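You operate a simulated robot arm through the tools that you are given. There is no shell and no other tool. Be economical: measure what you need, move in short steps, check, and stop when the job is done.

You run a simulated two-armed robot. Do the job below in one go: nothing can be reset, and whatever is moved stays where it is left.

JOB
Hold the blue pail on the top of the low table steady with one hand and put the blue cloth pad in it with the other.

The check looks at the end state, three seconds after you hand in, the way a careful person would. Anything else that was tipped, shoved, dropped, spilled or broken makes it a failure. Flat cloth is picked up by pressing the open fingertips on it (5 to 10 N) and closing them slowly along it; thin cloth reads only 2 to 8 mm in the jaws.

ROBOT AND FRAMES
Two 7-joint arms with three-finger grippers on one trunk, on a base that drives. Base frame: it is fixed to the floor where the robot stands at the start and does not move with it; the origin is under the middle of the robot, x ahead of it, y to its left, z up; the surface under the hand at the start is at about z = 0.5. Lengths are in m, angles in degrees, forces in N, time in s.
The left shoulder is at the start at [0.04, 0.154, 1.015], the right one opposite. With the tool pointing down near the work surface each hand reaches from about 0.1 to 0.58 m from the robot's upright axis, wherever it stands, measured 20 degrees to its own side. Places, roughly: blue cloth pad (7x5x4 cm) [0.5, 0, 0.5]. Payload 2.69 kg a hand.
The tool frame of a hand sits at the grasp point between the pads (the TCP): z along the fingers, y along the line on which they close. The tips reach 0.029 m beyond it. Largest opening 0.12 m; the body of the gripper starts 0.078 m behind the TCP.
Orientation is that of the tool frame in the base frame, as a unit quaternion [w, x, y, z]. With the fingers straight down and closing along the base's y, the tool's x points along the base's -x, its y along +y and its z along -z.

CONTROLS
- The arms move only by the tool jog_arm. It takes "left_steps", "right_steps" or both (then of equal length, played together; a hand with none holds still); each is a list of rows, each an object (a shift or turn left out is 0, a gripper value left out holds the last) with "linear": the shift along the tool's x, y, z in units of 150 mm (1.0 is 150 mm), a list of three; "dr": the turn, a rotation vector about the tool's x, y, z in units of 180 degrees (1.0 is 180 degrees), a list of three; "jaw": the gripper command, from -1 (shut) to 1 (fully open), values between in proportion. In form: [{"linear": [x, y, z], "dr": [ax, ay, az], "jaw": jaw}, ...]. A call has 1 to 10 rows; each row is the pose to reach, as a shift and turn from the pose commanded when the call began, along the tool's axes at that moment. A call with a number of a shift or a turn outside -1 to 1 is refused whole. Each row takes 0.2 s and may step no farther than 0.05 m and 8.6 degrees from the row before; otherwise, or with a gripper value out of range, the whole call is refused. Where a pose cannot be reached the arm comes as near as it can. A force on the tool above 40 N (or 10 N above the force at the start of the call, whichever is more), or a blocked arm, ends the call early, and 0.2 s more pass. Each finger halts on what it meets, pressing with about 25 N; the grip force reading is that of the motor and also rises with nothing between the fingers. The clock runs only during rows and for 0.2 s after the last one: add rows that repeat a pose to give the fingers time. It gives the time, the measured TCP pose, the force on the tool (base axes), the opening and the grip force at its end, in the units of the frame above (readings bear some noise), with the torque about the TCP (base axes, N m) and any sound that the robot's microphone picked up.
- Cameras (640 x 400 px; columns grow to the right, rows downward): "scene" is now at [0.1398, -0.0103, 1.1442]; the picture's right is [-0.14, -0.99, 0.00], its down [-0.73, 0.10, -0.68] and it looks along [0.67, -0.09, -0.74] (base axes); focal length 273 px, centre (320, 200). "left" rides on the left gripper at [0.063, 0, -0.104] in its tool frame; the picture's right is [0.00, 1.00, 0.00], its down [-0.83, 0.00, -0.56] and it looks along [-0.56, 0.00, 0.83] (tool axes); focal length 275 px, centre (320, 200). "right" rides on the right gripper at [0.063, 0, -0.104] in its tool frame; the picture's right is [0.00, 1.00, 0.00], its down [-0.83, 0.00, -0.56] and it looks along [-0.56, 0.00, 0.83] (tool axes); focal length 275 px, centre (320, 200). There is no depth. A picture from a camera that has moved, and an enlarged one, comes with that camera's place and axes in the base frame and with its lens.
- camera(camera): a new picture of that camera. It takes no simulated time.
- move_column(by): slides the trunk up (or, below 0, down) by that many m; the arms and the scene camera ride with it, the base frame stays. It gives what a move gives, with no picture.
- base_move(legs): drives the robot by 1 to 6 legs, each [ahead, left, turn to the left] in m, m and degrees, along the robot's own axes; the way and the turn of a leg run together, so that a leg with both is an arc; at most 1.5 m and 180 degrees a leg. The arms and the cameras ride along, it lands a little off, and it stops where it bumps. It gives what a move gives.
- turn_head(pan, tilt): turns the head with the scene camera to pan (to the left, within 80 degrees either way) and tilt (down, from -29 to 69), counted from straight ahead of the robot. It gives what a move gives.
- enlarge(camera, box): a new picture of the part [left, top, right, bottom] of that camera's present view, enlarged. It takes no simulated time.
- sign_off(): hands the job in; it is judged then, once.

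Work in short steps. Places have to be worked out from the pictures, the camera data and where the tool is seen: move nearer, look again, correct. Check each grasp and each placing, and mend what went wrong. You have 120 turns and 100 pictures in all, those below and enlarged ones among them. Open the grippers and draw the arms clear of the work before you hand the job in, unless the task says otherwise; then end with one line.

The tools are called as name(argument=value, ...) on one line, values as JSON. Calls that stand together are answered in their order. jog_arm: Moves the arms, as the interface text tells. Its arguments: {"type":"object","properties":{"left_steps":{"type":"array","items":{"type":"object","properties":{"linear":{"type":"array","items":{"type":"number"}},"dr":{"type":"array","items":{"type":"number"}},"jaw":{"type":"number"}}}},"right_steps":{"type":"array","items":{"type":"object","properties":{"linear":{"type":"array","items":{"type":"number"}},"dr":{"type":"array","items":{"type":"number"}},"jaw":{"type":"number"}}}}},"required":[]} The other tools are called the same way: move_column (by) slides the trunk up or down; base_move (legs) drives the base; turn_head (pan, tilt) turns the head that bears the scene camera; camera (camera) takes a picture; enlarge (camera, box) takes an enlarged picture of a part of a camera's view; sign_off () hands the job in.

At the start:

```text
t: 0.0
left_tcp_pos: [0.4291, 0.1118, 0.9212]
left_tcp_rot: [0.001, 0.0, 1.0, -0.001]
left_contact_force: [-0.2, 0.4, 0.3]
left_torque: [0.0, -0.01, 0.01]
left_opening: 0.12
left_finger_force: 0.1
right_tcp_pos: [0.4369, -0.2203, 0.8822]
right_tcp_rot: [0.001, 0.0, 1.0, 0.0]
right_contact_force: [-0.2, -0.3, 0.5]
right_torque: [-0.05, -0.02, 0.0]
right_opening: 0.1199
right_finger_force: 0.1
trunk travel left (down, up): [-0.381, 0.056]
robot x, y, heading: [-0.0006, 0.003, -0.1]
head pan, tilt: [-7.8, 47.4]
```

scene: 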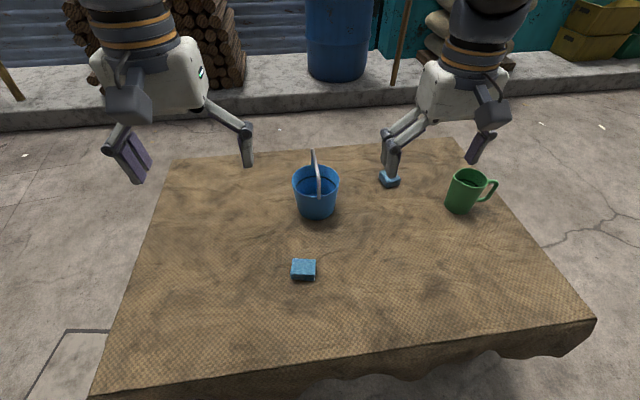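
right: 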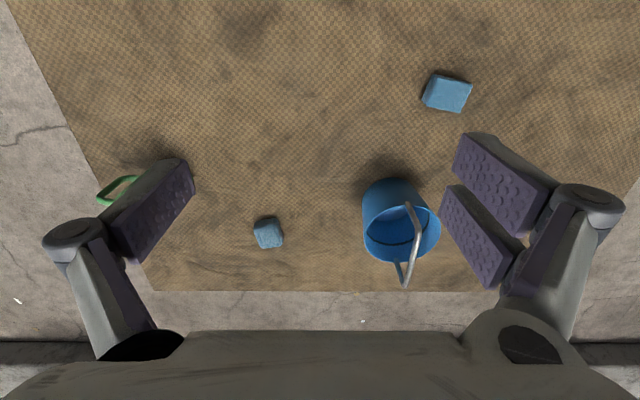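
left: 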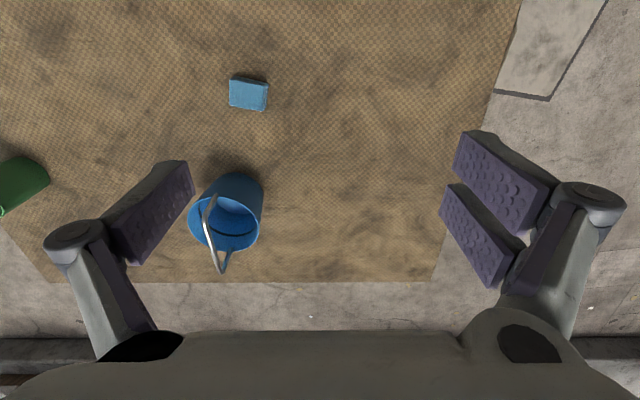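

I see two blue blocks. The near one comes out at about (0.48, -0.01), which matches the pad, and the pail is at about (0.70, -0.07). I'll enlarge the view to check.

enlarge(camera="scene", box=[260, 140, 420, 290])

enlarge(camera="left", box=[160, 50, 320, 280])

```text
2.67 times, centred on (340, 215) of scene
camera zoom: at [0.1398, -0.0103, 1.1442], right [-0.14, -0.99, 0.0], down [-0.73, 0.1, -0.68], along [0.67, -0.09, -0.74], focal length 729 px, centre (267, 160)
```

zoom: 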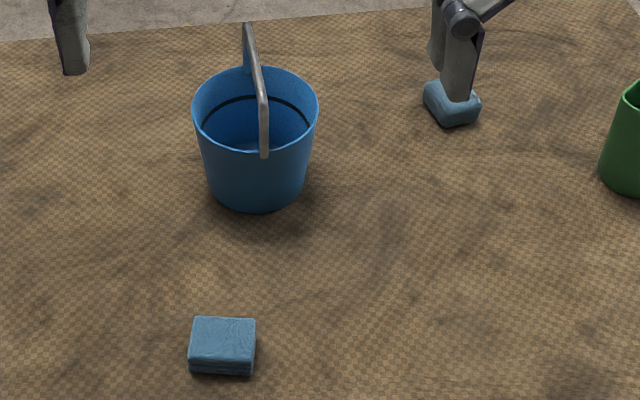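

```text
1.74 times, centred on (240, 165) of left
camera zoom: at [0.3654, 0.1119, 1.0246], right [0.0, 1.0, 0.0], down [0.83, 0.0, 0.56], along [0.56, 0.0, -0.83], focal length 479 px, centre (459, 261)
```

zoom: 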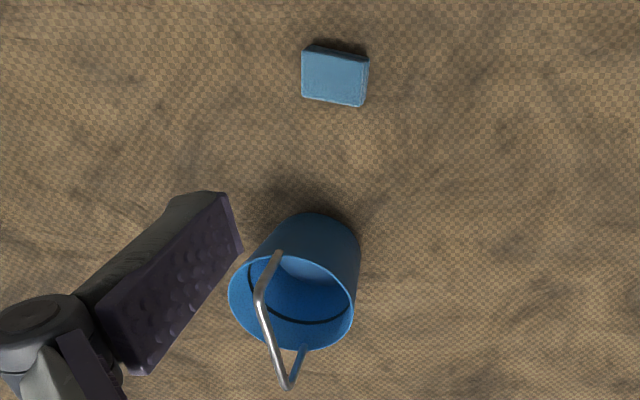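

The pad is the near block. The pail is about 13 cm across and 11 cm high, centred near (0.70, -0.07), which is beyond vertical reach. I'll tilt the head down to see how much room the base has in front of the table.

turn_head(pan=0, tilt=69)

camera(camera="scene")

```text
t: 0.8
left_tcp_pos: [0.4302, 0.1114, 0.9209]
left_tcp_rot: [0.0, 0.0, 1.0, 0.0]
left_contact_force: [0.2, 0.5, -0.2]
left_torque: [-0.01, 0.01, 0.01]
left_opening: 0.12
left_finger_force: 0.0
right_tcp_pos: [0.4371, -0.222, 0.8814]
right_tcp_rot: [0.001, 0.0, 1.0, 0.001]
right_contact_force: [0.0, -0.3, -0.9]
right_torque: [0.01, 0.01, -0.02]
right_opening: 0.12
right_finger_force: 0.1
trunk travel left (down, up): [-0.381, 0.056]
robot x, y, heading: [0.0012, -0.001, 0.3]
head pan, tilt: [0.0, 68.8]
```

```text
94 pictures are left
camera scene: at [0.1171, 0.0004, 1.1188], right [0.0, -1.0, 0.0], down [-0.93, 0.0, -0.36], along [0.36, 0.0, -0.93], focal length 273 px, centre (320, 200)
```

scene: 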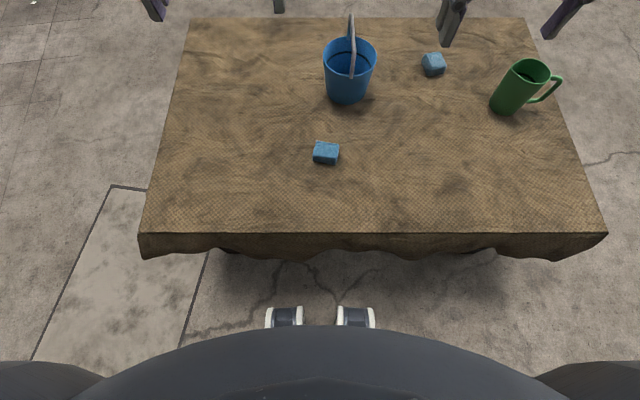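

The base front is at about x=0.1 and the table edge at about 0.275. I'll drive 0.12 m ahead and then lower the trunk a little.

base_move(legs=[[0.12, 0, 0]])

move_column(by=-0.1)

turn_head(pan=0, tilt=55)

camera(camera="scene")

camera(camera="left")

camera(camera="right")

```text
t: 2.1
left_tcp_pos: [0.5431, 0.1125, 0.9205]
left_tcp_rot: [0.0, -0.001, 1.0, 0.001]
left_contact_force: [0.3, 1.1, -0.4]
left_torque: [-0.02, 0.02, 0.0]
left_opening: 0.1199
left_finger_force: 0.1
right_tcp_pos: [0.5537, -0.2222, 0.881]
right_tcp_rot: [0.0, 0.0, 1.0, 0.0]
right_contact_force: [0.0, 0.1, -0.6]
right_torque: [-0.02, 0.01, 0.01]
right_opening: 0.12
right_finger_force: 0.0
trunk travel left (down, up): [-0.381, 0.056]
robot x, y, heading: [0.1096, 0.0002, 0.1]
head pan, tilt: [0.0, 68.8]
```

```text
t: 3.4
left_tcp_pos: [0.5421, 0.1109, 0.8202]
left_tcp_rot: [0.001, -0.002, 1.0, 0.0]
left_contact_force: [-0.5, -0.3, -0.3]
left_torque: [-0.02, -0.02, -0.01]
left_opening: 0.1201
left_finger_force: 0.0
right_tcp_pos: [0.5468, -0.2215, 0.7215]
right_tcp_rot: [-0.073, 0.0, 0.997, 0.0]
right_contact_force: [-0.3, 0.8, -0.6]
right_torque: [0.02, 0.02, -0.02]
right_opening: 0.1199
right_finger_force: 0.0
trunk travel left (down, up): [-0.281, 0.156]
robot x, y, heading: [0.1116, -0.0041, 0.1]
head pan, tilt: [0.0, 68.8]
```

```text
t: 4.2
left_tcp_pos: [0.5421, 0.111, 0.821]
left_tcp_rot: [0.0, -0.001, 1.0, 0.0]
left_contact_force: [0.0, -0.8, -0.1]
left_torque: [0.02, -0.01, -0.02]
left_opening: 0.12
left_finger_force: 0.1
right_tcp_pos: [0.5461, -0.2216, 0.7228]
right_tcp_rot: [-0.073, -0.001, 0.997, -0.001]
right_contact_force: [-0.4, -0.5, 0.0]
right_torque: [0.0, -0.02, 0.01]
right_opening: 0.1202
right_finger_force: 0.0
trunk travel left (down, up): [-0.281, 0.156]
robot x, y, heading: [0.1157, 0.0018, 0.1]
head pan, tilt: [0.0, 55.0]
```

```text
93 pictures are left
camera scene: at [0.2823, 0.0068, 1.0205], right [0.09, -1.0, 0.0], down [-0.84, -0.08, -0.53], along [0.53, 0.05, -0.85], focal length 273 px, centre (320, 200)
```

scene: 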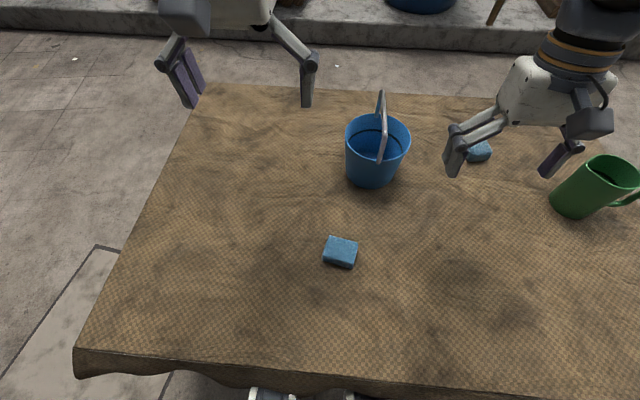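

```text
92 pictures are left
camera left: at [0.4794, 0.1124, 0.9247], right [0.0, 1.0, 0.0], down [0.83, 0.0, 0.56], along [0.56, 0.0, -0.83], focal length 275 px, centre (320, 200)
```

left: 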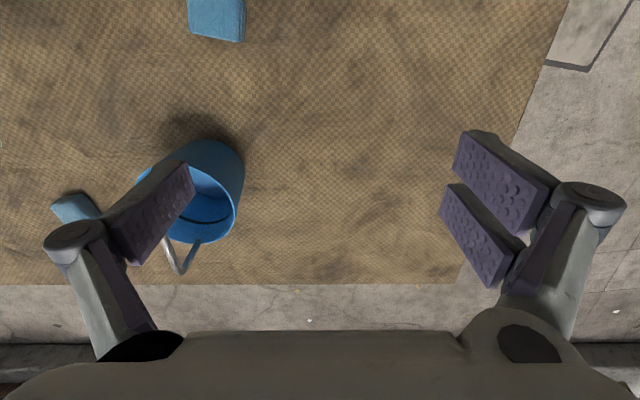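

```text
91 pictures are left
camera right: at [0.4998, -0.222, 0.8352], right [-0.01, 1.0, 0.0], down [0.9, 0.0, 0.43], along [0.43, 0.0, -0.9], focal length 275 px, centre (320, 200)
```

right: 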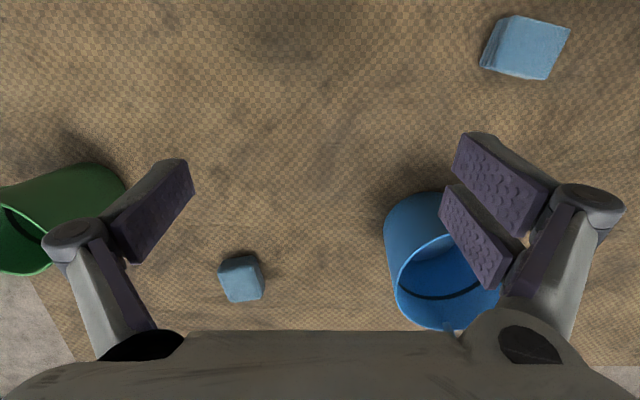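

The pad is at about (0.483, -0.009) and the pail rim centre at about (0.70, -0.074), z≈0.61. The left hand goes above the pad and yaws so the fingers close across the pad's 5 cm side, along x.

jog_arm(left_steps=[{"linear": [0.04, -0.08, 0.067], "dr": [0, 0, 0.045], "jaw": 1}, {"linear": [0.08, -0.16, 0.133], "dr": [0, 0, 0.09]}, {"linear": [0.12, -0.24, 0.2], "dr": [0, 0, 0.135]}, {"linear": [0.16, -0.32, 0.267], "dr": [0, 0, 0.18]}, {"linear": [0.2, -0.4, 0.333], "dr": [0, 0, 0.225]}, {"linear": [0.24, -0.48, 0.4], "dr": [0, 0, 0.27]}, {"linear": [0.28, -0.56, 0.467], "dr": [0, 0, 0.315]}, {"linear": [0.32, -0.64, 0.533], "dr": [0, 0, 0.36]}, {"linear": [0.36, -0.72, 0.6], "dr": [0, 0, 0.405]}, {"linear": [0.393, -0.8, 0.667], "dr": [0, 0, 0.45]}])

camera(camera="left")

camera(camera="scene")

```text
t: 6.4
left_tcp_pos: [0.484, -0.0079, 0.7212]
left_tcp_rot: [0.0, 0.65, 0.76, 0.0]
left_contact_force: [0.1, -1.1, 0.2]
left_torque: [0.01, 0.0, -0.02]
left_opening: 0.12
left_finger_force: 0.0
right_tcp_pos: [0.5454, -0.2209, 0.7216]
right_tcp_rot: [-0.073, -0.001, 0.997, -0.001]
right_contact_force: [0.5, -0.1, 0.4]
right_torque: [-0.02, 0.01, -0.02]
right_opening: 0.12
right_finger_force: 0.1
trunk travel left (down, up): [-0.281, 0.156]
robot x, y, heading: [0.1158, 0.0004, -0.1]
head pan, tilt: [0.0, 55.0]
```

```text
90 pictures are left
camera left: at [0.4747, 0.0547, 0.825], right [0.99, 0.15, 0.0], down [0.13, -0.82, 0.56], along [0.08, -0.55, -0.83], focal length 275 px, centre (320, 200)
```

left: 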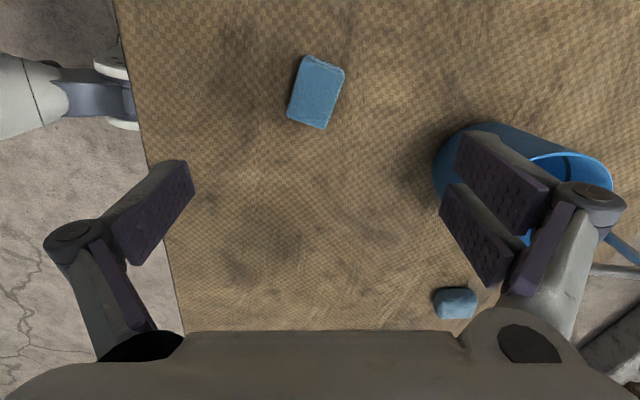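

```text
89 pictures are left
camera scene: at [0.2827, 0.0067, 1.0209], right [0.09, -1.0, 0.0], down [-0.84, -0.08, -0.54], along [0.53, 0.05, -0.84], focal length 273 px, centre (320, 200)
```

scene: 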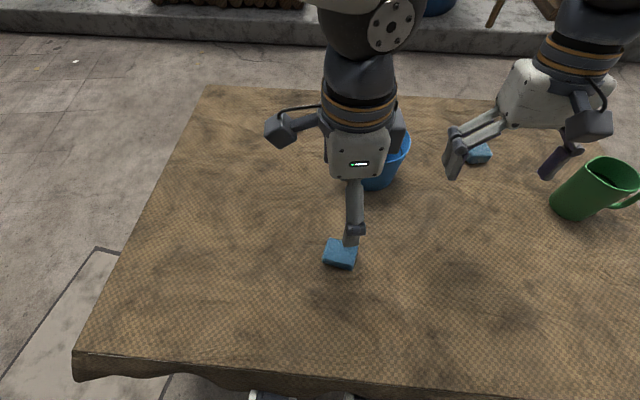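

The pad centre comes out at about (0.478, -0.012), with its long axis turned 8° from +Y towards +X. I'll correct the yaw by another 17° and descend to z≈0.60.

jog_arm(left_steps=[{"linear": [-0.01, -0.02, 0.2], "dr": [0, 0, 0.04], "jaw": 1}, {"linear": [-0.02, -0.043, 0.4], "dr": [0, 0, 0.08]}, {"linear": [-0.02, -0.043, 0.6], "dr": [0, 0, 0.095]}, {"linear": [-0.02, -0.043, 0.807], "dr": [0, 0, 0.095]}])

camera(camera="left")

```text
t: 7.4
left_tcp_pos: [0.4784, -0.0128, 0.6007]
left_tcp_rot: [0.0, 0.755, 0.656, 0.0]
left_contact_force: [-0.7, 0.7, -1.2]
left_torque: [0.02, 0.02, -0.01]
left_opening: 0.1197
left_finger_force: 0.1
right_tcp_pos: [0.5453, -0.221, 0.7222]
right_tcp_rot: [-0.073, 0.0, 0.997, 0.0]
right_contact_force: [-0.1, -0.3, 0.8]
right_torque: [0.0, 0.01, 0.01]
right_opening: 0.1202
right_finger_force: 0.0
trunk travel left (down, up): [-0.281, 0.156]
robot x, y, heading: [0.1127, -0.0016, 0.1]
head pan, tilt: [0.0, 55.0]
```

```text
88 pictures are left
camera left: at [0.4865, 0.0498, 0.7045], right [0.99, -0.15, 0.0], down [-0.12, -0.82, 0.56], along [-0.08, -0.55, -0.83], focal length 275 px, centre (320, 200)
```

left: 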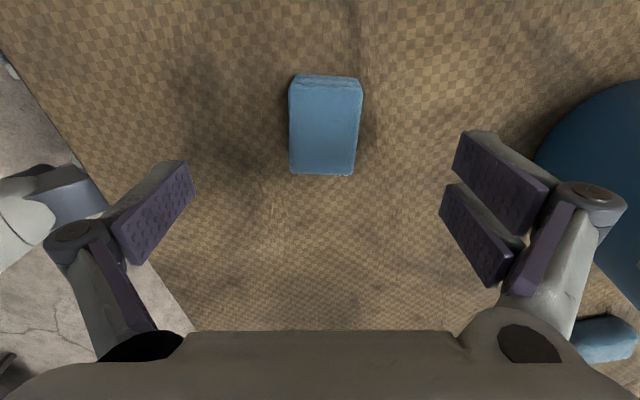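

The fingers are aligned and centred on the pad. I'll descend to z≈0.54 and close.

jog_arm(left_steps=[{"linear": [0, 0.01, 0.2], "jaw": 1}, {"linear": [0, 0.01, 0.33]}, {"linear": [0, 0.01, 0.4]}, {"linear": [0, 0.01, 0.4], "jaw": 0.4}, {"linear": [0, 0.01, 0.4], "jaw": 0}, {"linear": [0, 0.01, 0.4], "jaw": -0.4}, {"linear": [0, 0.01, 0.4], "jaw": -0.4}])

camera(camera="left")

```text
t: 9.0
left_tcp_pos: [0.4793, -0.0125, 0.5404]
left_tcp_rot: [0.0, 0.755, 0.656, 0.0]
left_contact_force: [0.4, -0.4, 1.9]
left_torque: [0.03, 0.0, -0.08]
left_opening: 0.0463
left_finger_force: 24.8
right_tcp_pos: [0.5451, -0.2214, 0.723]
right_tcp_rot: [-0.073, -0.001, 0.997, 0.0]
right_contact_force: [0.5, 0.0, 0.5]
right_torque: [-0.01, -0.01, 0.0]
right_opening: 0.1197
right_finger_force: 0.0
trunk travel left (down, up): [-0.281, 0.156]
robot x, y, heading: [0.1148, -0.0012, 0.4]
head pan, tilt: [0.0, 55.0]
```

```text
87 pictures are left
camera left: at [0.4876, 0.05, 0.6446], right [0.99, -0.14, 0.0], down [-0.12, -0.82, 0.56], along [-0.08, -0.55, -0.83], focal length 275 px, centre (320, 200)
```

left: 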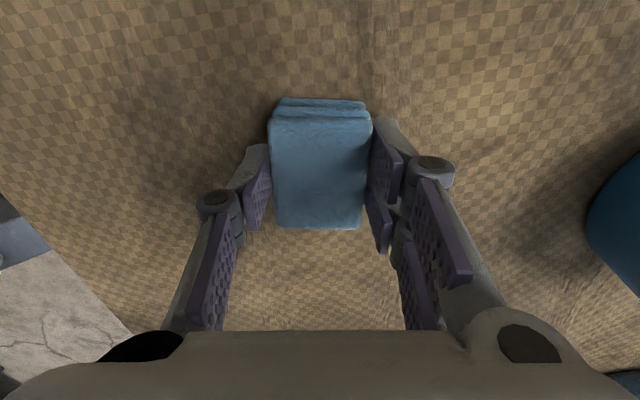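

The grip is firm at 46 mm. I'll lift the pad and move it off to the left.

jog_arm(left_steps=[{"linear": [0, 0, -0.15], "jaw": -0.6}, {"linear": [0, 0, -0.35]}, {"linear": [0, 0, -0.6]}, {"linear": [0.2, 0, -0.8]}, {"linear": [0.45, 0, -0.95]}, {"linear": [0.7, 0, -1]}, {"linear": [0.9, 0, -1]}, {"linear": [0.9, 0, -1]}])

camera(camera="scene")

camera(camera="left")

```text
t: 10.8
left_tcp_pos: [0.4982, 0.12, 0.6907]
left_tcp_rot: [0.0, 0.754, 0.657, 0.001]
left_contact_force: [-0.3, -0.4, 0.8]
left_torque: [0.01, -0.03, 0.03]
left_opening: 0.0455
left_finger_force: 24.7
right_tcp_pos: [0.5468, -0.2205, 0.7208]
right_tcp_rot: [-0.073, 0.001, 0.997, 0.0]
right_contact_force: [0.8, -0.3, -0.1]
right_torque: [-0.03, 0.0, 0.01]
right_opening: 0.12
right_finger_force: 0.2
trunk travel left (down, up): [-0.281, 0.156]
robot x, y, heading: [0.1139, 0.0008, 0.4]
head pan, tilt: [0.0, 55.0]
```

```text
86 pictures are left
camera scene: at [0.2873, 0.0072, 1.0264], right [0.09, -1.0, 0.0], down [-0.8, -0.07, -0.6], along [0.6, 0.05, -0.8], focal length 273 px, centre (320, 200)
```

scene: 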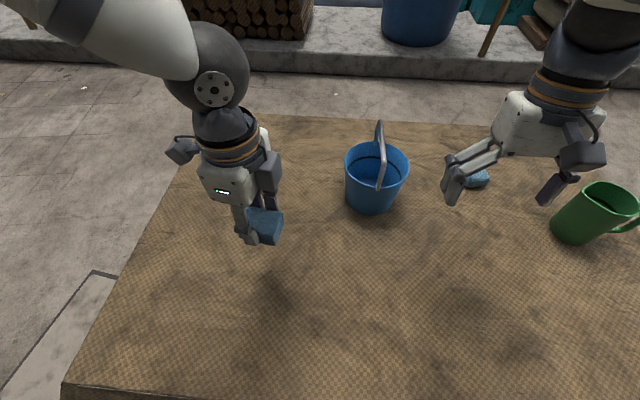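

```text
85 pictures are left
camera left: at [0.5068, 0.183, 0.7938], right [0.99, -0.14, 0.0], down [-0.12, -0.82, 0.56], along [-0.08, -0.55, -0.83], focal length 275 px, centre (320, 200)
```

left: 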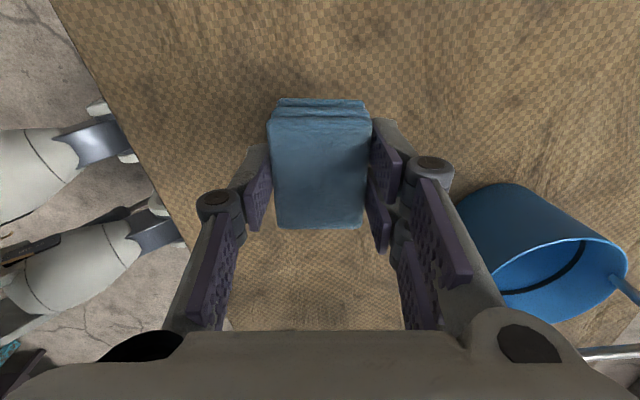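

The pad is held. Next I'll look closely at the pail to plan the rim grip.

enlarge(camera="scene", box=[325, 110, 425, 220])

camera(camera="right")

```text
3.64 times, centred on (375, 165) of scene
camera zoom: at [0.2873, 0.0072, 1.0264], right [0.09, -1.0, 0.0], down [-0.8, -0.07, -0.6], along [0.6, 0.05, -0.8], focal length 994 px, centre (120, 327)
```

zoom: 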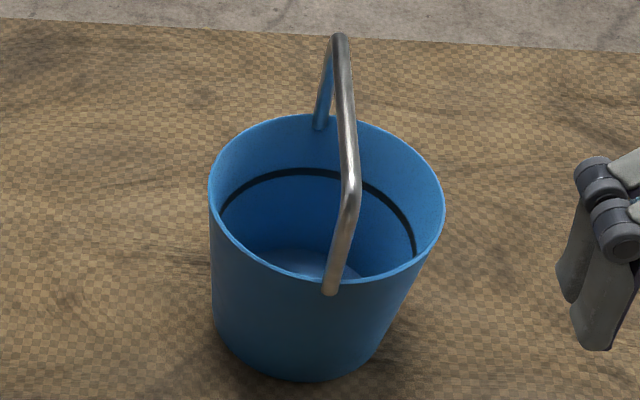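

```text
83 pictures are left
camera right: at [0.4998, -0.2221, 0.8351], right [-0.01, 1.0, 0.0], down [0.9, 0.0, 0.43], along [0.43, 0.0, -0.9], focal length 275 px, centre (320, 200)
```

right: 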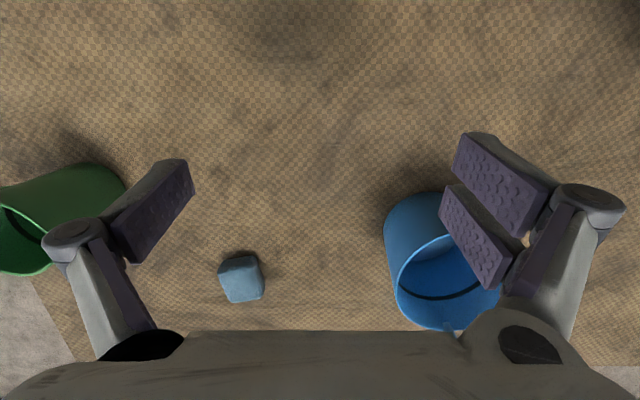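

The bail lies along x at y≈-0.077, with its top near z≈0.68. The rim is centred at (0.703, -0.077) with a radius of about 0.067. I'll grip the right side of the wall with the right hand, leaning outward. Its measured pose drifted when the trunk lowered, so I'll test with a small move first.

jog_arm(right_steps=[{"linear": [-0.1, 0, 0], "jaw": 0.2}, {"linear": [-0.2, 0, 0]}, {"linear": [-0.2, 0, 0]}])

```text
t: 11.6
left_tcp_pos: [0.4977, 0.1202, 0.6897]
left_tcp_rot: [0.0, 0.754, 0.656, 0.0]
left_contact_force: [-0.3, -0.3, -0.2]
left_torque: [-0.02, 0.0, 0.04]
left_opening: 0.0456
left_finger_force: 24.8
right_tcp_pos: [0.5752, -0.2211, 0.7189]
right_tcp_rot: [-0.073, -0.001, 0.997, 0.0]
right_contact_force: [0.1, -0.4, -1.0]
right_torque: [-0.02, -0.01, 0.04]
right_opening: 0.0723
right_finger_force: 0.0
trunk travel left (down, up): [-0.281, 0.156]
robot x, y, heading: [0.1136, 0.0024, -0.3]
head pan, tilt: [0.0, 55.0]
```

The commanded pose follows the measured one. I'll turn the right hand (yaw 20°, lean outward 15°, pitch forward) and move it to (0.63, -0.22, 0.75).

jog_arm(right_steps=[{"linear": [-0.067, 0, -0.05], "dr": [-0.0166, -0.018, 0.022], "jaw": 0.2}, {"linear": [-0.133, 0, -0.1], "dr": [-0.033, -0.036, 0.044]}, {"linear": [-0.2, 0, -0.15], "dr": [-0.05, -0.054, 0.066]}, {"linear": [-0.267, 0, -0.2], "dr": [-0.066, -0.072, 0.088]}, {"linear": [-0.333, 0, -0.25], "dr": [-0.083, -0.09, 0.11]}, {"linear": [-0.333, 0, -0.25], "dr": [-0.083, -0.09, 0.11]}])

camera(camera="right")

camera(camera="scene")

```text
t: 13.0
left_tcp_pos: [0.4985, 0.1196, 0.6894]
left_tcp_rot: [0.0, 0.755, 0.656, 0.0]
left_contact_force: [-1.2, 0.3, -0.8]
left_torque: [-0.02, 0.01, -0.05]
left_opening: 0.0455
left_finger_force: 25.8
right_tcp_pos: [0.6306, -0.2214, 0.7484]
right_tcp_rot: [0.069, 0.179, 0.975, 0.115]
right_contact_force: [0.7, 0.6, 0.3]
right_torque: [-0.01, 0.0, 0.01]
right_opening: 0.072
right_finger_force: 0.0
trunk travel left (down, up): [-0.281, 0.156]
robot x, y, heading: [0.1154, -0.0017, 0.0]
head pan, tilt: [0.0, 55.0]
```

```text
82 pictures are left
camera right: at [0.5541, -0.2208, 0.8431], right [0.33, 0.91, 0.25], down [0.67, -0.41, 0.61], along [0.66, -0.03, -0.75], focal length 275 px, centre (320, 200)
```

right: 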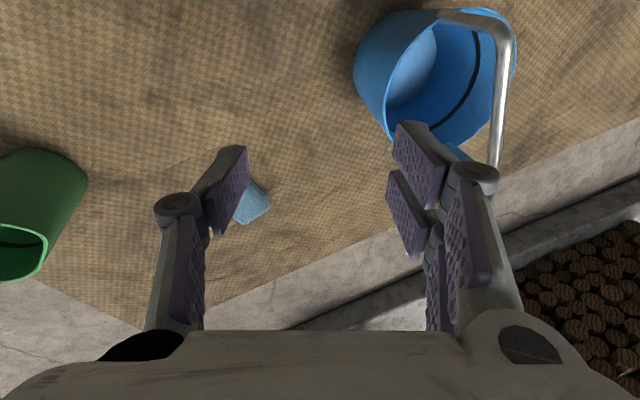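

```text
81 pictures are left
camera scene: at [0.2858, 0.0007, 1.0242], right [0.0, -1.0, 0.0], down [-0.82, 0.0, -0.57], along [0.57, 0.0, -0.82], focal length 273 px, centre (320, 200)
```

scene: 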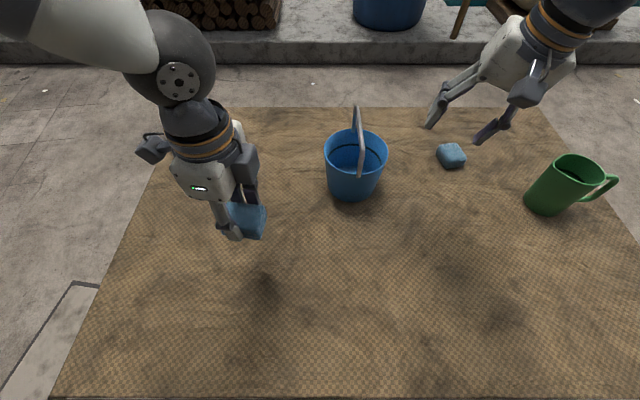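

The tool axes are as planned. I'll move to the pre-grasp pose, 8 cm back along the fingers from the right rim point (0.680, -0.141, 0.612).

jog_arm(right_steps=[{"linear": [-0.009, 0.123, 0.17], "jaw": 0.2}, {"linear": [-0.017, 0.246, 0.34]}, {"linear": [-0.026, 0.369, 0.51]}, {"linear": [-0.026, 0.369, 0.51]}])

camera(camera="right")

enlarge(camera="scene", box=[310, 70, 470, 220])

```text
t: 14.0
left_tcp_pos: [0.4977, 0.1195, 0.6889]
left_tcp_rot: [0.0, 0.755, 0.656, 0.0]
left_contact_force: [0.0, -0.2, -0.5]
left_torque: [0.02, 0.01, -0.01]
left_opening: 0.0452
left_finger_force: 25.3
right_tcp_pos: [0.6689, -0.1565, 0.6881]
right_tcp_rot: [0.068, 0.179, 0.975, 0.116]
right_contact_force: [-0.5, -0.2, 0.3]
right_torque: [0.03, 0.0, -0.01]
right_opening: 0.0722
right_finger_force: 0.0
trunk travel left (down, up): [-0.281, 0.156]
robot x, y, heading: [0.1125, -0.0016, 0.4]
head pan, tilt: [0.0, 55.0]
```

```text
80 pictures are left
camera right: at [0.5933, -0.1547, 0.7837], right [0.33, 0.91, 0.25], down [0.67, -0.41, 0.61], along [0.66, -0.03, -0.75], focal length 275 px, centre (320, 200)
```

right: 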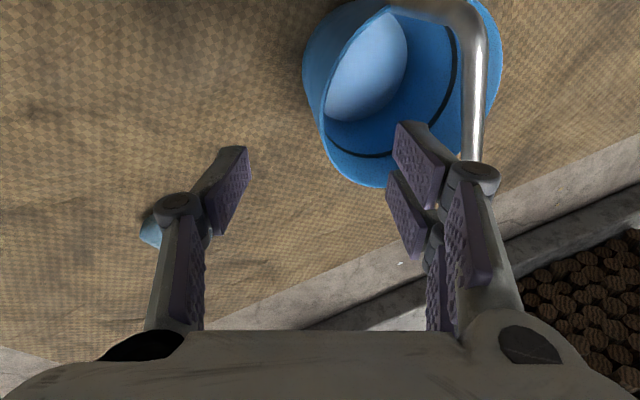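

```text
2.67 times, centred on (390, 145) of scene
camera zoom: at [0.2858, 0.0007, 1.0242], right [0.0, -1.0, 0.0], down [-0.82, 0.0, -0.57], along [0.57, 0.0, -0.82], focal length 729 px, centre (133, 347)
```

zoom: 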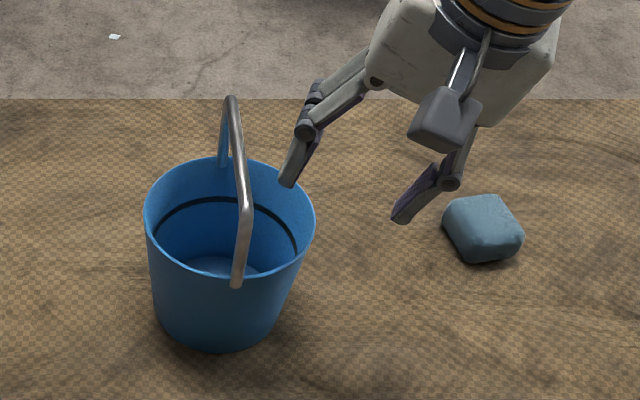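

The rim position checks out from both cameras. I'll advance 7.5 cm along the fingers so they straddle the wall, without closing yet.

jog_arm(right_steps=[{"linear": [0.005, 0, 0.15]}, {"linear": [0.01, -0.005, 0.3]}, {"linear": [0.015, -0.007, 0.42]}, {"linear": [0.017, -0.009, 0.5]}, {"linear": [0.017, -0.009, 0.5]}])

camera(camera="right")

enlarge(camera="scene", box=[310, 70, 470, 220])

```text
t: 15.2
left_tcp_pos: [0.4976, 0.1193, 0.69]
left_tcp_rot: [0.0, 0.755, 0.655, 0.0]
left_contact_force: [0.4, -0.4, -0.3]
left_torque: [0.04, 0.04, 0.0]
left_opening: 0.0451
left_finger_force: 25.5
right_tcp_pos: [0.6773, -0.1416, 0.6143]
right_tcp_rot: [0.068, 0.179, 0.975, 0.116]
right_contact_force: [-0.2, 1.0, -0.3]
right_torque: [0.01, 0.03, 0.01]
right_opening: 0.0722
right_finger_force: 0.1
trunk travel left (down, up): [-0.281, 0.156]
robot x, y, heading: [0.115, -0.0015, -0.1]
head pan, tilt: [0.0, 55.0]
```

```text
78 pictures are left
camera right: at [0.6016, -0.141, 0.7094], right [0.33, 0.91, 0.25], down [0.67, -0.41, 0.61], along [0.66, -0.03, -0.75], focal length 275 px, centre (320, 200)
```

right: 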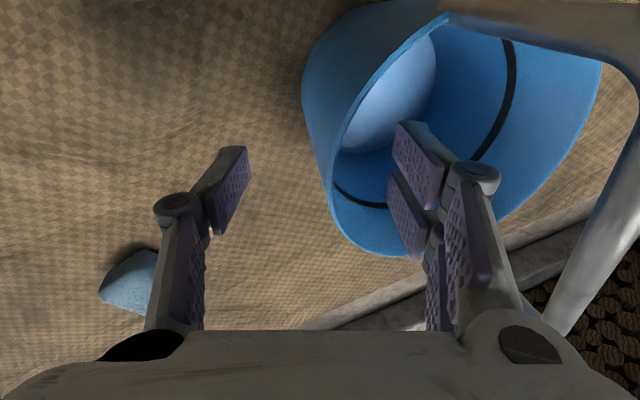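

```text
2.67 times, centred on (390, 145) of scene
camera zoom: at [0.2858, 0.0007, 1.0242], right [0.0, -1.0, 0.0], down [-0.82, 0.0, -0.57], along [0.57, 0.0, -0.82], focal length 729 px, centre (133, 347)
```

zoom: 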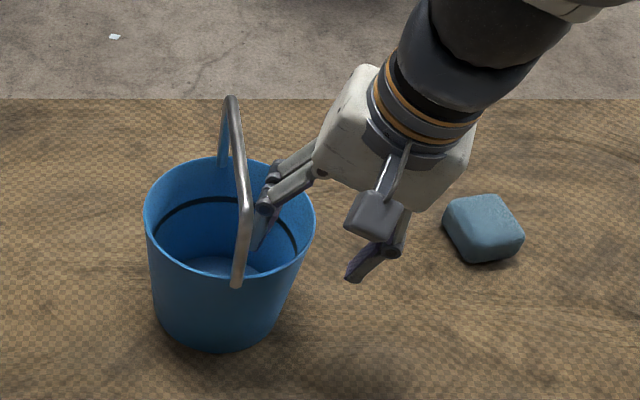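

The wall sits between the fingers, about 5 mm toward the inner one. I'll shift by that much and close slowly.

jog_arm(right_steps=[{"linear": [0, 0.03, 0], "jaw": 0.2}, {"linear": [0, 0.03, 0], "jaw": -0.1}, {"linear": [0, 0.03, 0], "jaw": -0.4}, {"linear": [0, 0.03, 0], "jaw": -0.6}])

camera(camera="right")

enlarge(camera="scene", box=[310, 70, 470, 220])

```text
t: 16.2
left_tcp_pos: [0.4981, 0.1206, 0.6899]
left_tcp_rot: [0.001, 0.754, 0.657, -0.001]
left_contact_force: [0.5, 0.0, -0.7]
left_torque: [0.06, 0.01, 0.02]
left_opening: 0.0451
left_finger_force: 24.8
right_tcp_pos: [0.6795, -0.1369, 0.6145]
right_tcp_rot: [0.067, 0.179, 0.975, 0.117]
right_contact_force: [-1.0, -1.1, 0.0]
right_torque: [0.02, -0.04, 0.0]
right_opening: 0.0239
right_finger_force: 0.1
trunk travel left (down, up): [-0.281, 0.156]
robot x, y, heading: [0.1129, 0.0047, -0.0]
head pan, tilt: [0.0, 55.0]
```

```text
76 pictures are left
camera right: at [0.6035, -0.1365, 0.7109], right [0.33, 0.91, 0.25], down [0.67, -0.41, 0.61], along [0.66, -0.03, -0.75], focal length 275 px, centre (320, 200)
```

right: 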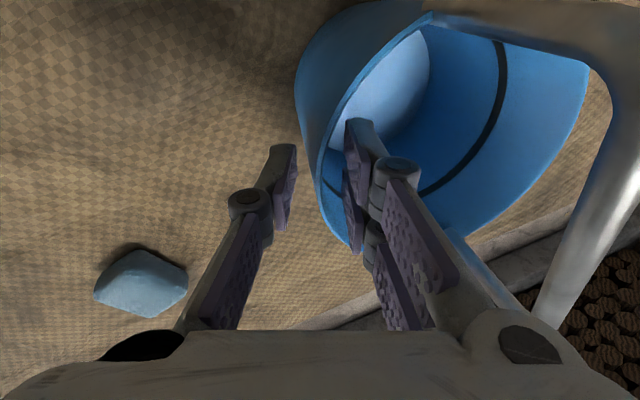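

```text
2.67 times, centred on (390, 145) of scene
camera zoom: at [0.2858, 0.0007, 1.0242], right [0.0, -1.0, 0.0], down [-0.82, 0.0, -0.57], along [0.57, 0.0, -0.82], focal length 729 px, centre (133, 347)
```

zoom: 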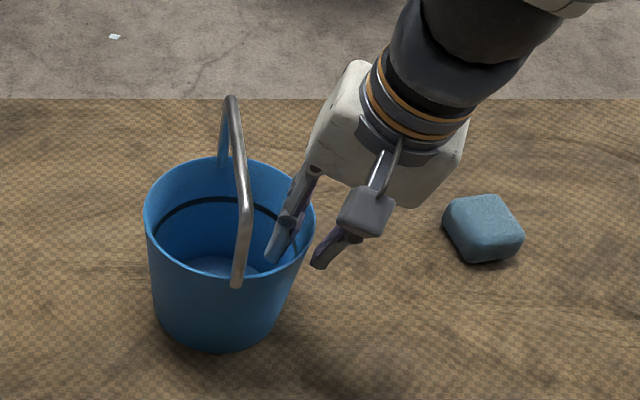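

Nothing has shifted and the wall is centred. I'll close the right gripper the rest of the way.

jog_arm(right_steps=[{"jaw": -0.75}, {"jaw": -0.85}, {"jaw": -0.95}, {"jaw": -1}, {"jaw": -1}])

camera(camera="right")

camera(camera="scene")

```text
t: 17.4
left_tcp_pos: [0.4984, 0.119, 0.6905]
left_tcp_rot: [0.0, 0.754, 0.657, 0.001]
left_contact_force: [-0.1, -0.7, -0.2]
left_torque: [0.02, 0.02, 0.05]
left_opening: 0.0451
left_finger_force: 25.0
right_tcp_pos: [0.6799, -0.1386, 0.6164]
right_tcp_rot: [0.068, 0.179, 0.975, 0.116]
right_contact_force: [-0.7, -1.8, -0.4]
right_torque: [-0.24, 0.08, 0.01]
right_opening: 0.0059
right_finger_force: 24.7
trunk travel left (down, up): [-0.281, 0.156]
robot x, y, heading: [0.1128, -0.0024, 0.3]
head pan, tilt: [0.0, 55.0]
```

```text
74 pictures are left
camera right: at [0.6034, -0.1367, 0.7108], right [0.33, 0.91, 0.25], down [0.67, -0.41, 0.61], along [0.66, -0.03, -0.75], focal length 275 px, centre (320, 200)
```

right: 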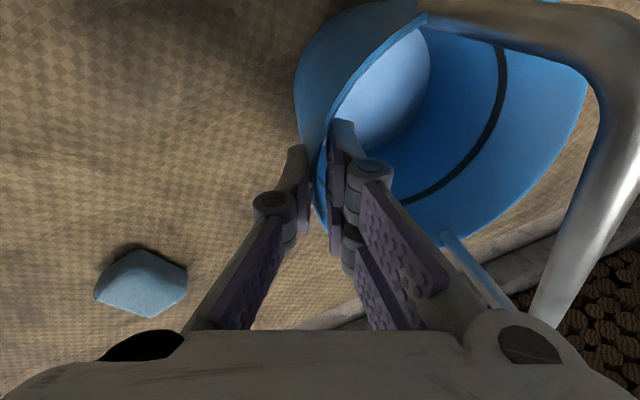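

```text
73 pictures are left
camera scene: at [0.2858, 0.0006, 1.0242], right [0.0, -1.0, 0.0], down [-0.82, 0.0, -0.57], along [0.57, 0.0, -0.82], focal length 273 px, centre (320, 200)
```

scene: 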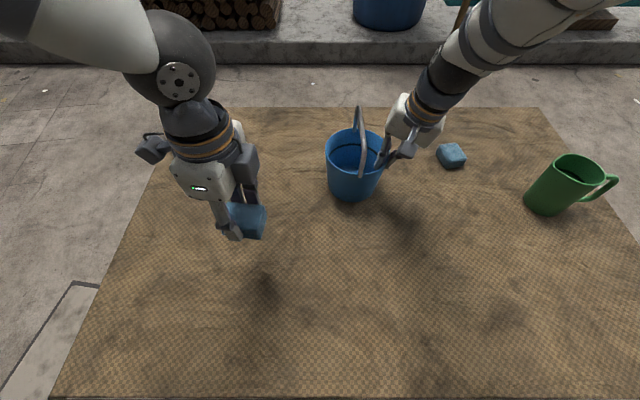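

The pail is held firmly, with a 6 mm wall reading and 25 N. Next I'll tilt the left hand about its closing axis by about 65° so the pad's long side hangs nearly vertical, raising it a little.

jog_arm(left_steps=[{"linear": [0.02, 0, -0.06], "dr": [0, -0.045, 0]}, {"linear": [0.04, 0, -0.12], "dr": [0, -0.09, 0]}, {"linear": [0.06, 0, -0.18], "dr": [0, -0.135, 0]}, {"linear": [0.08, 0, -0.24], "dr": [0, -0.18, 0]}, {"linear": [0.1, 0, -0.3], "dr": [0, -0.225, 0]}, {"linear": [0.12, 0, -0.36], "dr": [0, -0.27, 0]}, {"linear": [0.14, 0, -0.4], "dr": [0, -0.315, 0]}, {"linear": [0.16, 0, -0.45], "dr": [0, -0.36, 0]}, {"linear": [0.16, 0, -0.45], "dr": [0, -0.36, 0]}])

camera(camera="left")

camera(camera="scene")

```text
t: 19.4
left_tcp_pos: [0.5027, 0.1455, 0.7558]
left_tcp_rot: [0.351, 0.637, 0.553, -0.405]
left_contact_force: [0.1, -0.2, -0.3]
left_torque: [-0.02, 0.0, 0.0]
left_opening: 0.0452
left_finger_force: 25.4
right_tcp_pos: [0.6792, -0.137, 0.6158]
right_tcp_rot: [0.068, 0.178, 0.975, 0.116]
right_contact_force: [-0.4, -0.5, -0.5]
right_torque: [-0.14, 0.05, -0.02]
right_opening: 0.0061
right_finger_force: 24.8
trunk travel left (down, up): [-0.281, 0.156]
robot x, y, heading: [0.1144, 0.0007, 0.2]
head pan, tilt: [0.0, 55.0]
```

```text
72 pictures are left
camera left: at [0.5187, 0.2651, 0.7439], right [0.99, -0.14, 0.0], down [0.02, 0.15, 0.99], along [-0.14, -0.98, 0.15], focal length 275 px, centre (320, 200)
```

left: 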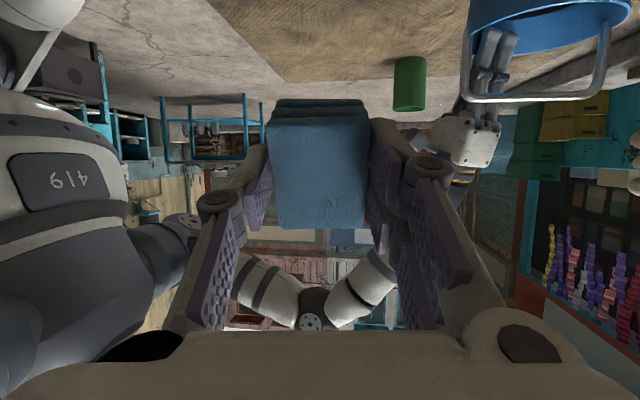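

```text
71 pictures are left
camera scene: at [0.2859, 0.0007, 1.0241], right [0.0, -1.0, 0.0], down [-0.82, 0.0, -0.57], along [0.57, 0.0, -0.82], focal length 273 px, centre (320, 200)
```

scene: 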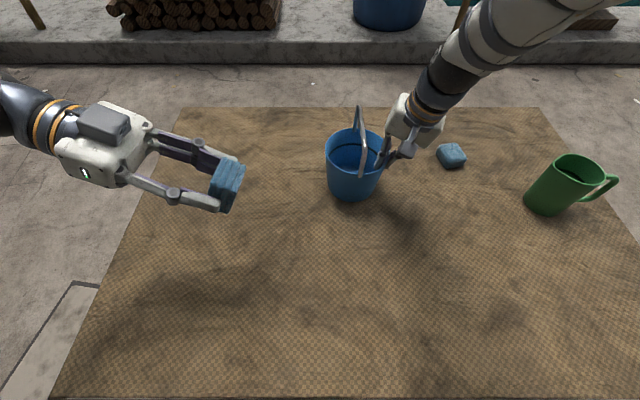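

The pad now hangs lengthwise. I'll carry it forward until it is to the left of the pail.

jog_arm(left_steps=[{"linear": [0.005, 0.2, 0.04]}, {"linear": [0.01, 0.4, 0.08]}, {"linear": [0.02, 0.6, 0.12]}, {"linear": [0.025, 0.8, 0.16]}, {"linear": [0.03, 1.0, 0.2]}, {"linear": [0.03, 1.0, 0.2]}])

camera(camera="scene")

```text
t: 20.8
left_tcp_pos: [0.6489, 0.0981, 0.7382]
left_tcp_rot: [0.351, 0.637, 0.554, -0.404]
left_contact_force: [0.1, -0.1, -0.7]
left_torque: [0.02, -0.01, -0.02]
left_opening: 0.0453
left_finger_force: 24.9
right_tcp_pos: [0.6796, -0.1381, 0.6162]
right_tcp_rot: [0.068, 0.179, 0.974, 0.117]
right_contact_force: [0.2, -0.8, -1.6]
right_torque: [-0.09, 0.06, 0.0]
right_opening: 0.0059
right_finger_force: 25.1
trunk travel left (down, up): [-0.281, 0.156]
robot x, y, heading: [0.1142, -0.0009, 0.4]
head pan, tilt: [0.0, 55.0]
```

```text
70 pictures are left
camera scene: at [0.2859, 0.0007, 1.0241], right [0.0, -1.0, 0.0], down [-0.82, 0.0, -0.57], along [0.57, 0.0, -0.82], focal length 273 px, centre (320, 200)
```

scene: 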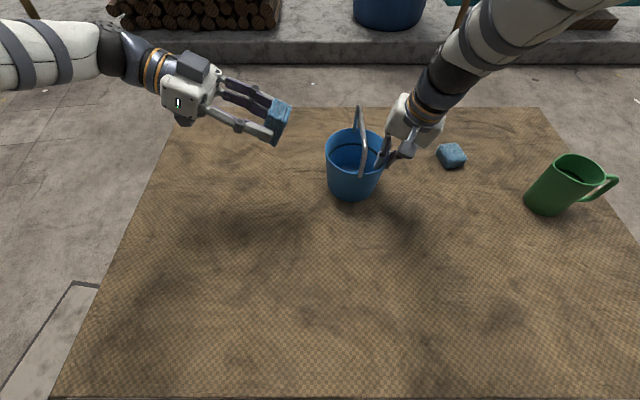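

The move tracked well. I'll bring the pad close to the left rim at z≈0.70.

jog_arm(left_steps=[{"linear": [0.02, 0.13, 0.15]}, {"linear": [0.04, 0.27, 0.31]}, {"linear": [0.06, 0.4, 0.47]}, {"linear": [0.06, 0.4, 0.47]}])

enlarge(camera="scene", box=[260, 70, 440, 220])

camera(camera="right")

```text
t: 21.8
left_tcp_pos: [0.6986, 0.0312, 0.7012]
left_tcp_rot: [0.351, 0.637, 0.554, -0.404]
left_contact_force: [0.3, 0.2, -1.0]
left_torque: [0.04, 0.0, -0.02]
left_opening: 0.0454
left_finger_force: 25.2
right_tcp_pos: [0.6805, -0.1371, 0.6158]
right_tcp_rot: [0.068, 0.179, 0.975, 0.116]
right_contact_force: [-0.8, 0.0, -0.9]
right_torque: [-0.12, 0.07, -0.03]
right_opening: 0.0061
right_finger_force: 25.2
trunk travel left (down, up): [-0.281, 0.156]
robot x, y, heading: [0.1141, 0.0019, 0.1]
head pan, tilt: [0.0, 55.0]
```

```text
2.67 times, centred on (350, 145) of scene
camera zoom: at [0.286, 0.0008, 1.0241], right [0.0, -1.0, 0.0], down [-0.82, 0.0, -0.57], along [0.57, 0.0, -0.82], focal length 729 px, centre (240, 347)
```

zoom: 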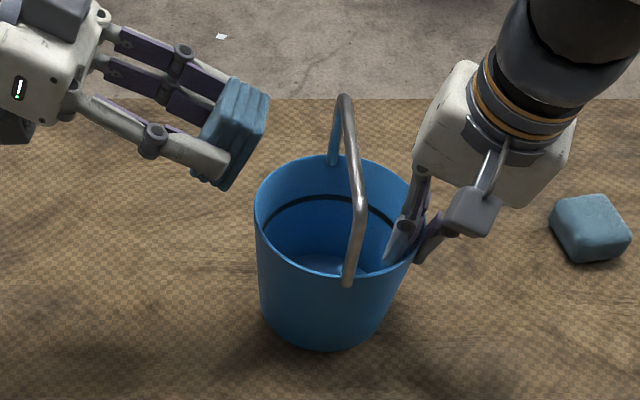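

```text
68 pictures are left
camera right: at [0.6035, -0.1364, 0.7107], right [0.33, 0.91, 0.25], down [0.67, -0.41, 0.61], along [0.66, -0.03, -0.75], focal length 275 px, centre (320, 200)
```

right: 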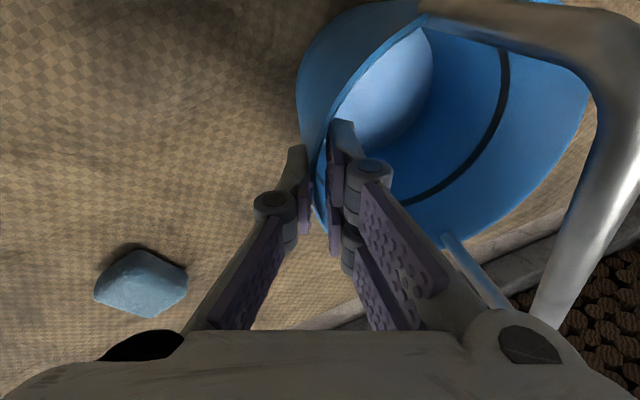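

The geometry agrees with my estimate. I'll slide the pad right over the left half of the pail at z≈0.70, staying left of the bail.

jog_arm(left_steps=[{"linear": [-0.05, 0.025, 0.1]}, {"linear": [-0.1, 0.05, 0.2]}, {"linear": [-0.14, 0.073, 0.3]}, {"linear": [-0.14, 0.073, 0.3]}])

enlarge(camera="scene", box=[260, 70, 440, 220])

camera(camera="left")

```text
t: 22.8
left_tcp_pos: [0.6992, -0.0183, 0.7044]
left_tcp_rot: [0.352, 0.637, 0.554, -0.404]
left_contact_force: [-1.0, -0.3, -0.7]
left_torque: [0.01, 0.02, 0.0]
left_opening: 0.0448
left_finger_force: 24.9
right_tcp_pos: [0.6802, -0.1376, 0.6162]
right_tcp_rot: [0.068, 0.179, 0.975, 0.116]
right_contact_force: [-0.2, 0.5, 0.6]
right_torque: [-0.11, 0.04, -0.02]
right_opening: 0.0059
right_finger_force: 25.3
trunk travel left (down, up): [-0.281, 0.156]
robot x, y, heading: [0.1124, 0.0002, 0.2]
head pan, tilt: [0.0, 55.0]
```

```text
2.67 times, centred on (350, 145) of scene
camera zoom: at [0.286, 0.0007, 1.0241], right [0.0, -1.0, 0.0], down [-0.82, 0.0, -0.57], along [0.57, 0.0, -0.82], focal length 729 px, centre (240, 347)
```

zoom: 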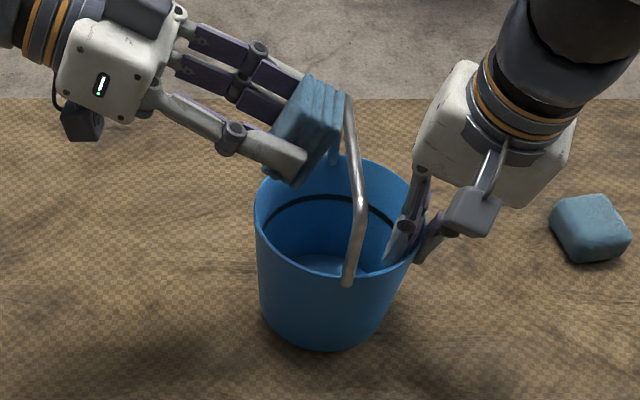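

```text
66 pictures are left
camera left: at [0.7161, 0.1013, 0.6914], right [0.99, -0.14, 0.0], down [0.02, 0.15, 0.99], along [-0.14, -0.98, 0.15], focal length 275 px, centre (320, 200)
```

left: 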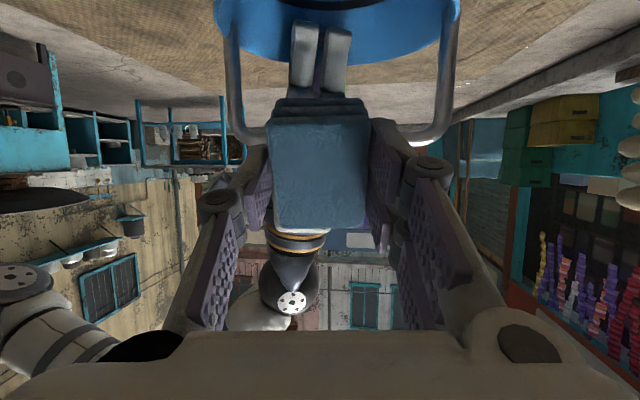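

The pad is poised over the left half, clear of the bail. I'll lower it about 4.5 cm.

jog_arm(left_steps=[{"linear": [0.09, 0.03, 0.045]}, {"linear": [0.18, 0.03, 0.085]}, {"linear": [0.27, 0.03, 0.127]}, {"linear": [0.27, 0.03, 0.127]}])

enlarge(camera="scene", box=[260, 70, 440, 220])

camera(camera="left")

camera(camera="right")

```text
t: 23.8
left_tcp_pos: [0.6922, -0.0175, 0.6685]
left_tcp_rot: [0.351, 0.637, 0.554, -0.404]
left_contact_force: [0.4, -0.6, 0.0]
left_torque: [0.01, 0.04, 0.0]
left_opening: 0.0451
left_finger_force: 24.9
left hand out of reach, approached as far as the arm can: row 1, 2, 3, 4
right_tcp_pos: [0.6802, -0.1381, 0.6162]
right_tcp_rot: [0.068, 0.179, 0.975, 0.116]
right_contact_force: [-0.3, -0.1, 0.1]
right_torque: [-0.15, 0.04, 0.0]
right_opening: 0.0059
right_finger_force: 25.1
trunk travel left (down, up): [-0.281, 0.156]
robot x, y, heading: [0.113, 0.0027, 0.1]
head pan, tilt: [0.0, 55.0]
```

```text
2.67 times, centred on (350, 145) of scene
camera zoom: at [0.286, 0.0007, 1.0241], right [0.0, -1.0, 0.0], down [-0.82, 0.0, -0.57], along [0.57, 0.0, -0.82], focal length 729 px, centre (240, 347)
```

zoom: 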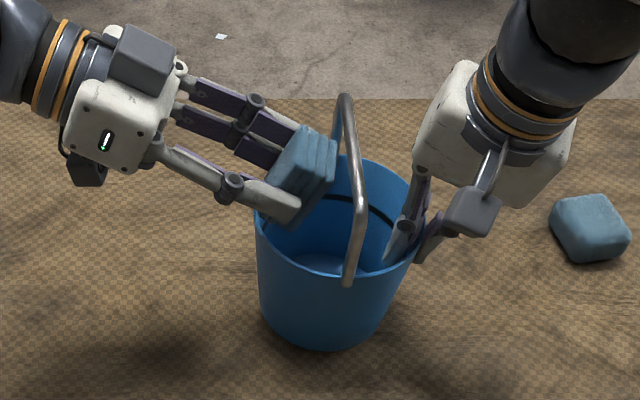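

```text
64 pictures are left
camera left: at [0.7079, 0.1027, 0.656], right [0.99, -0.14, 0.0], down [0.02, 0.15, 0.99], along [-0.14, -0.98, 0.15], focal length 275 px, centre (320, 200)
```

left: 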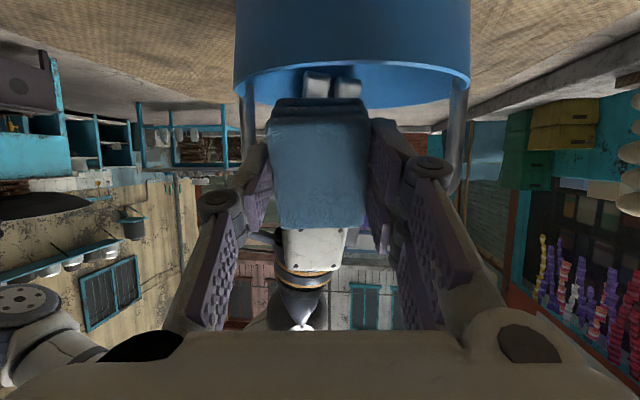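

```text
63 pictures are left
camera right: at [0.6035, -0.1366, 0.7108], right [0.33, 0.91, 0.25], down [0.67, -0.41, 0.61], along [0.66, -0.03, -0.75], focal length 275 px, centre (320, 200)
```

right: 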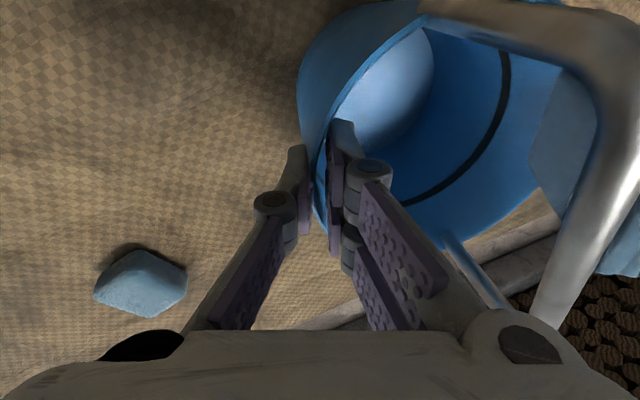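

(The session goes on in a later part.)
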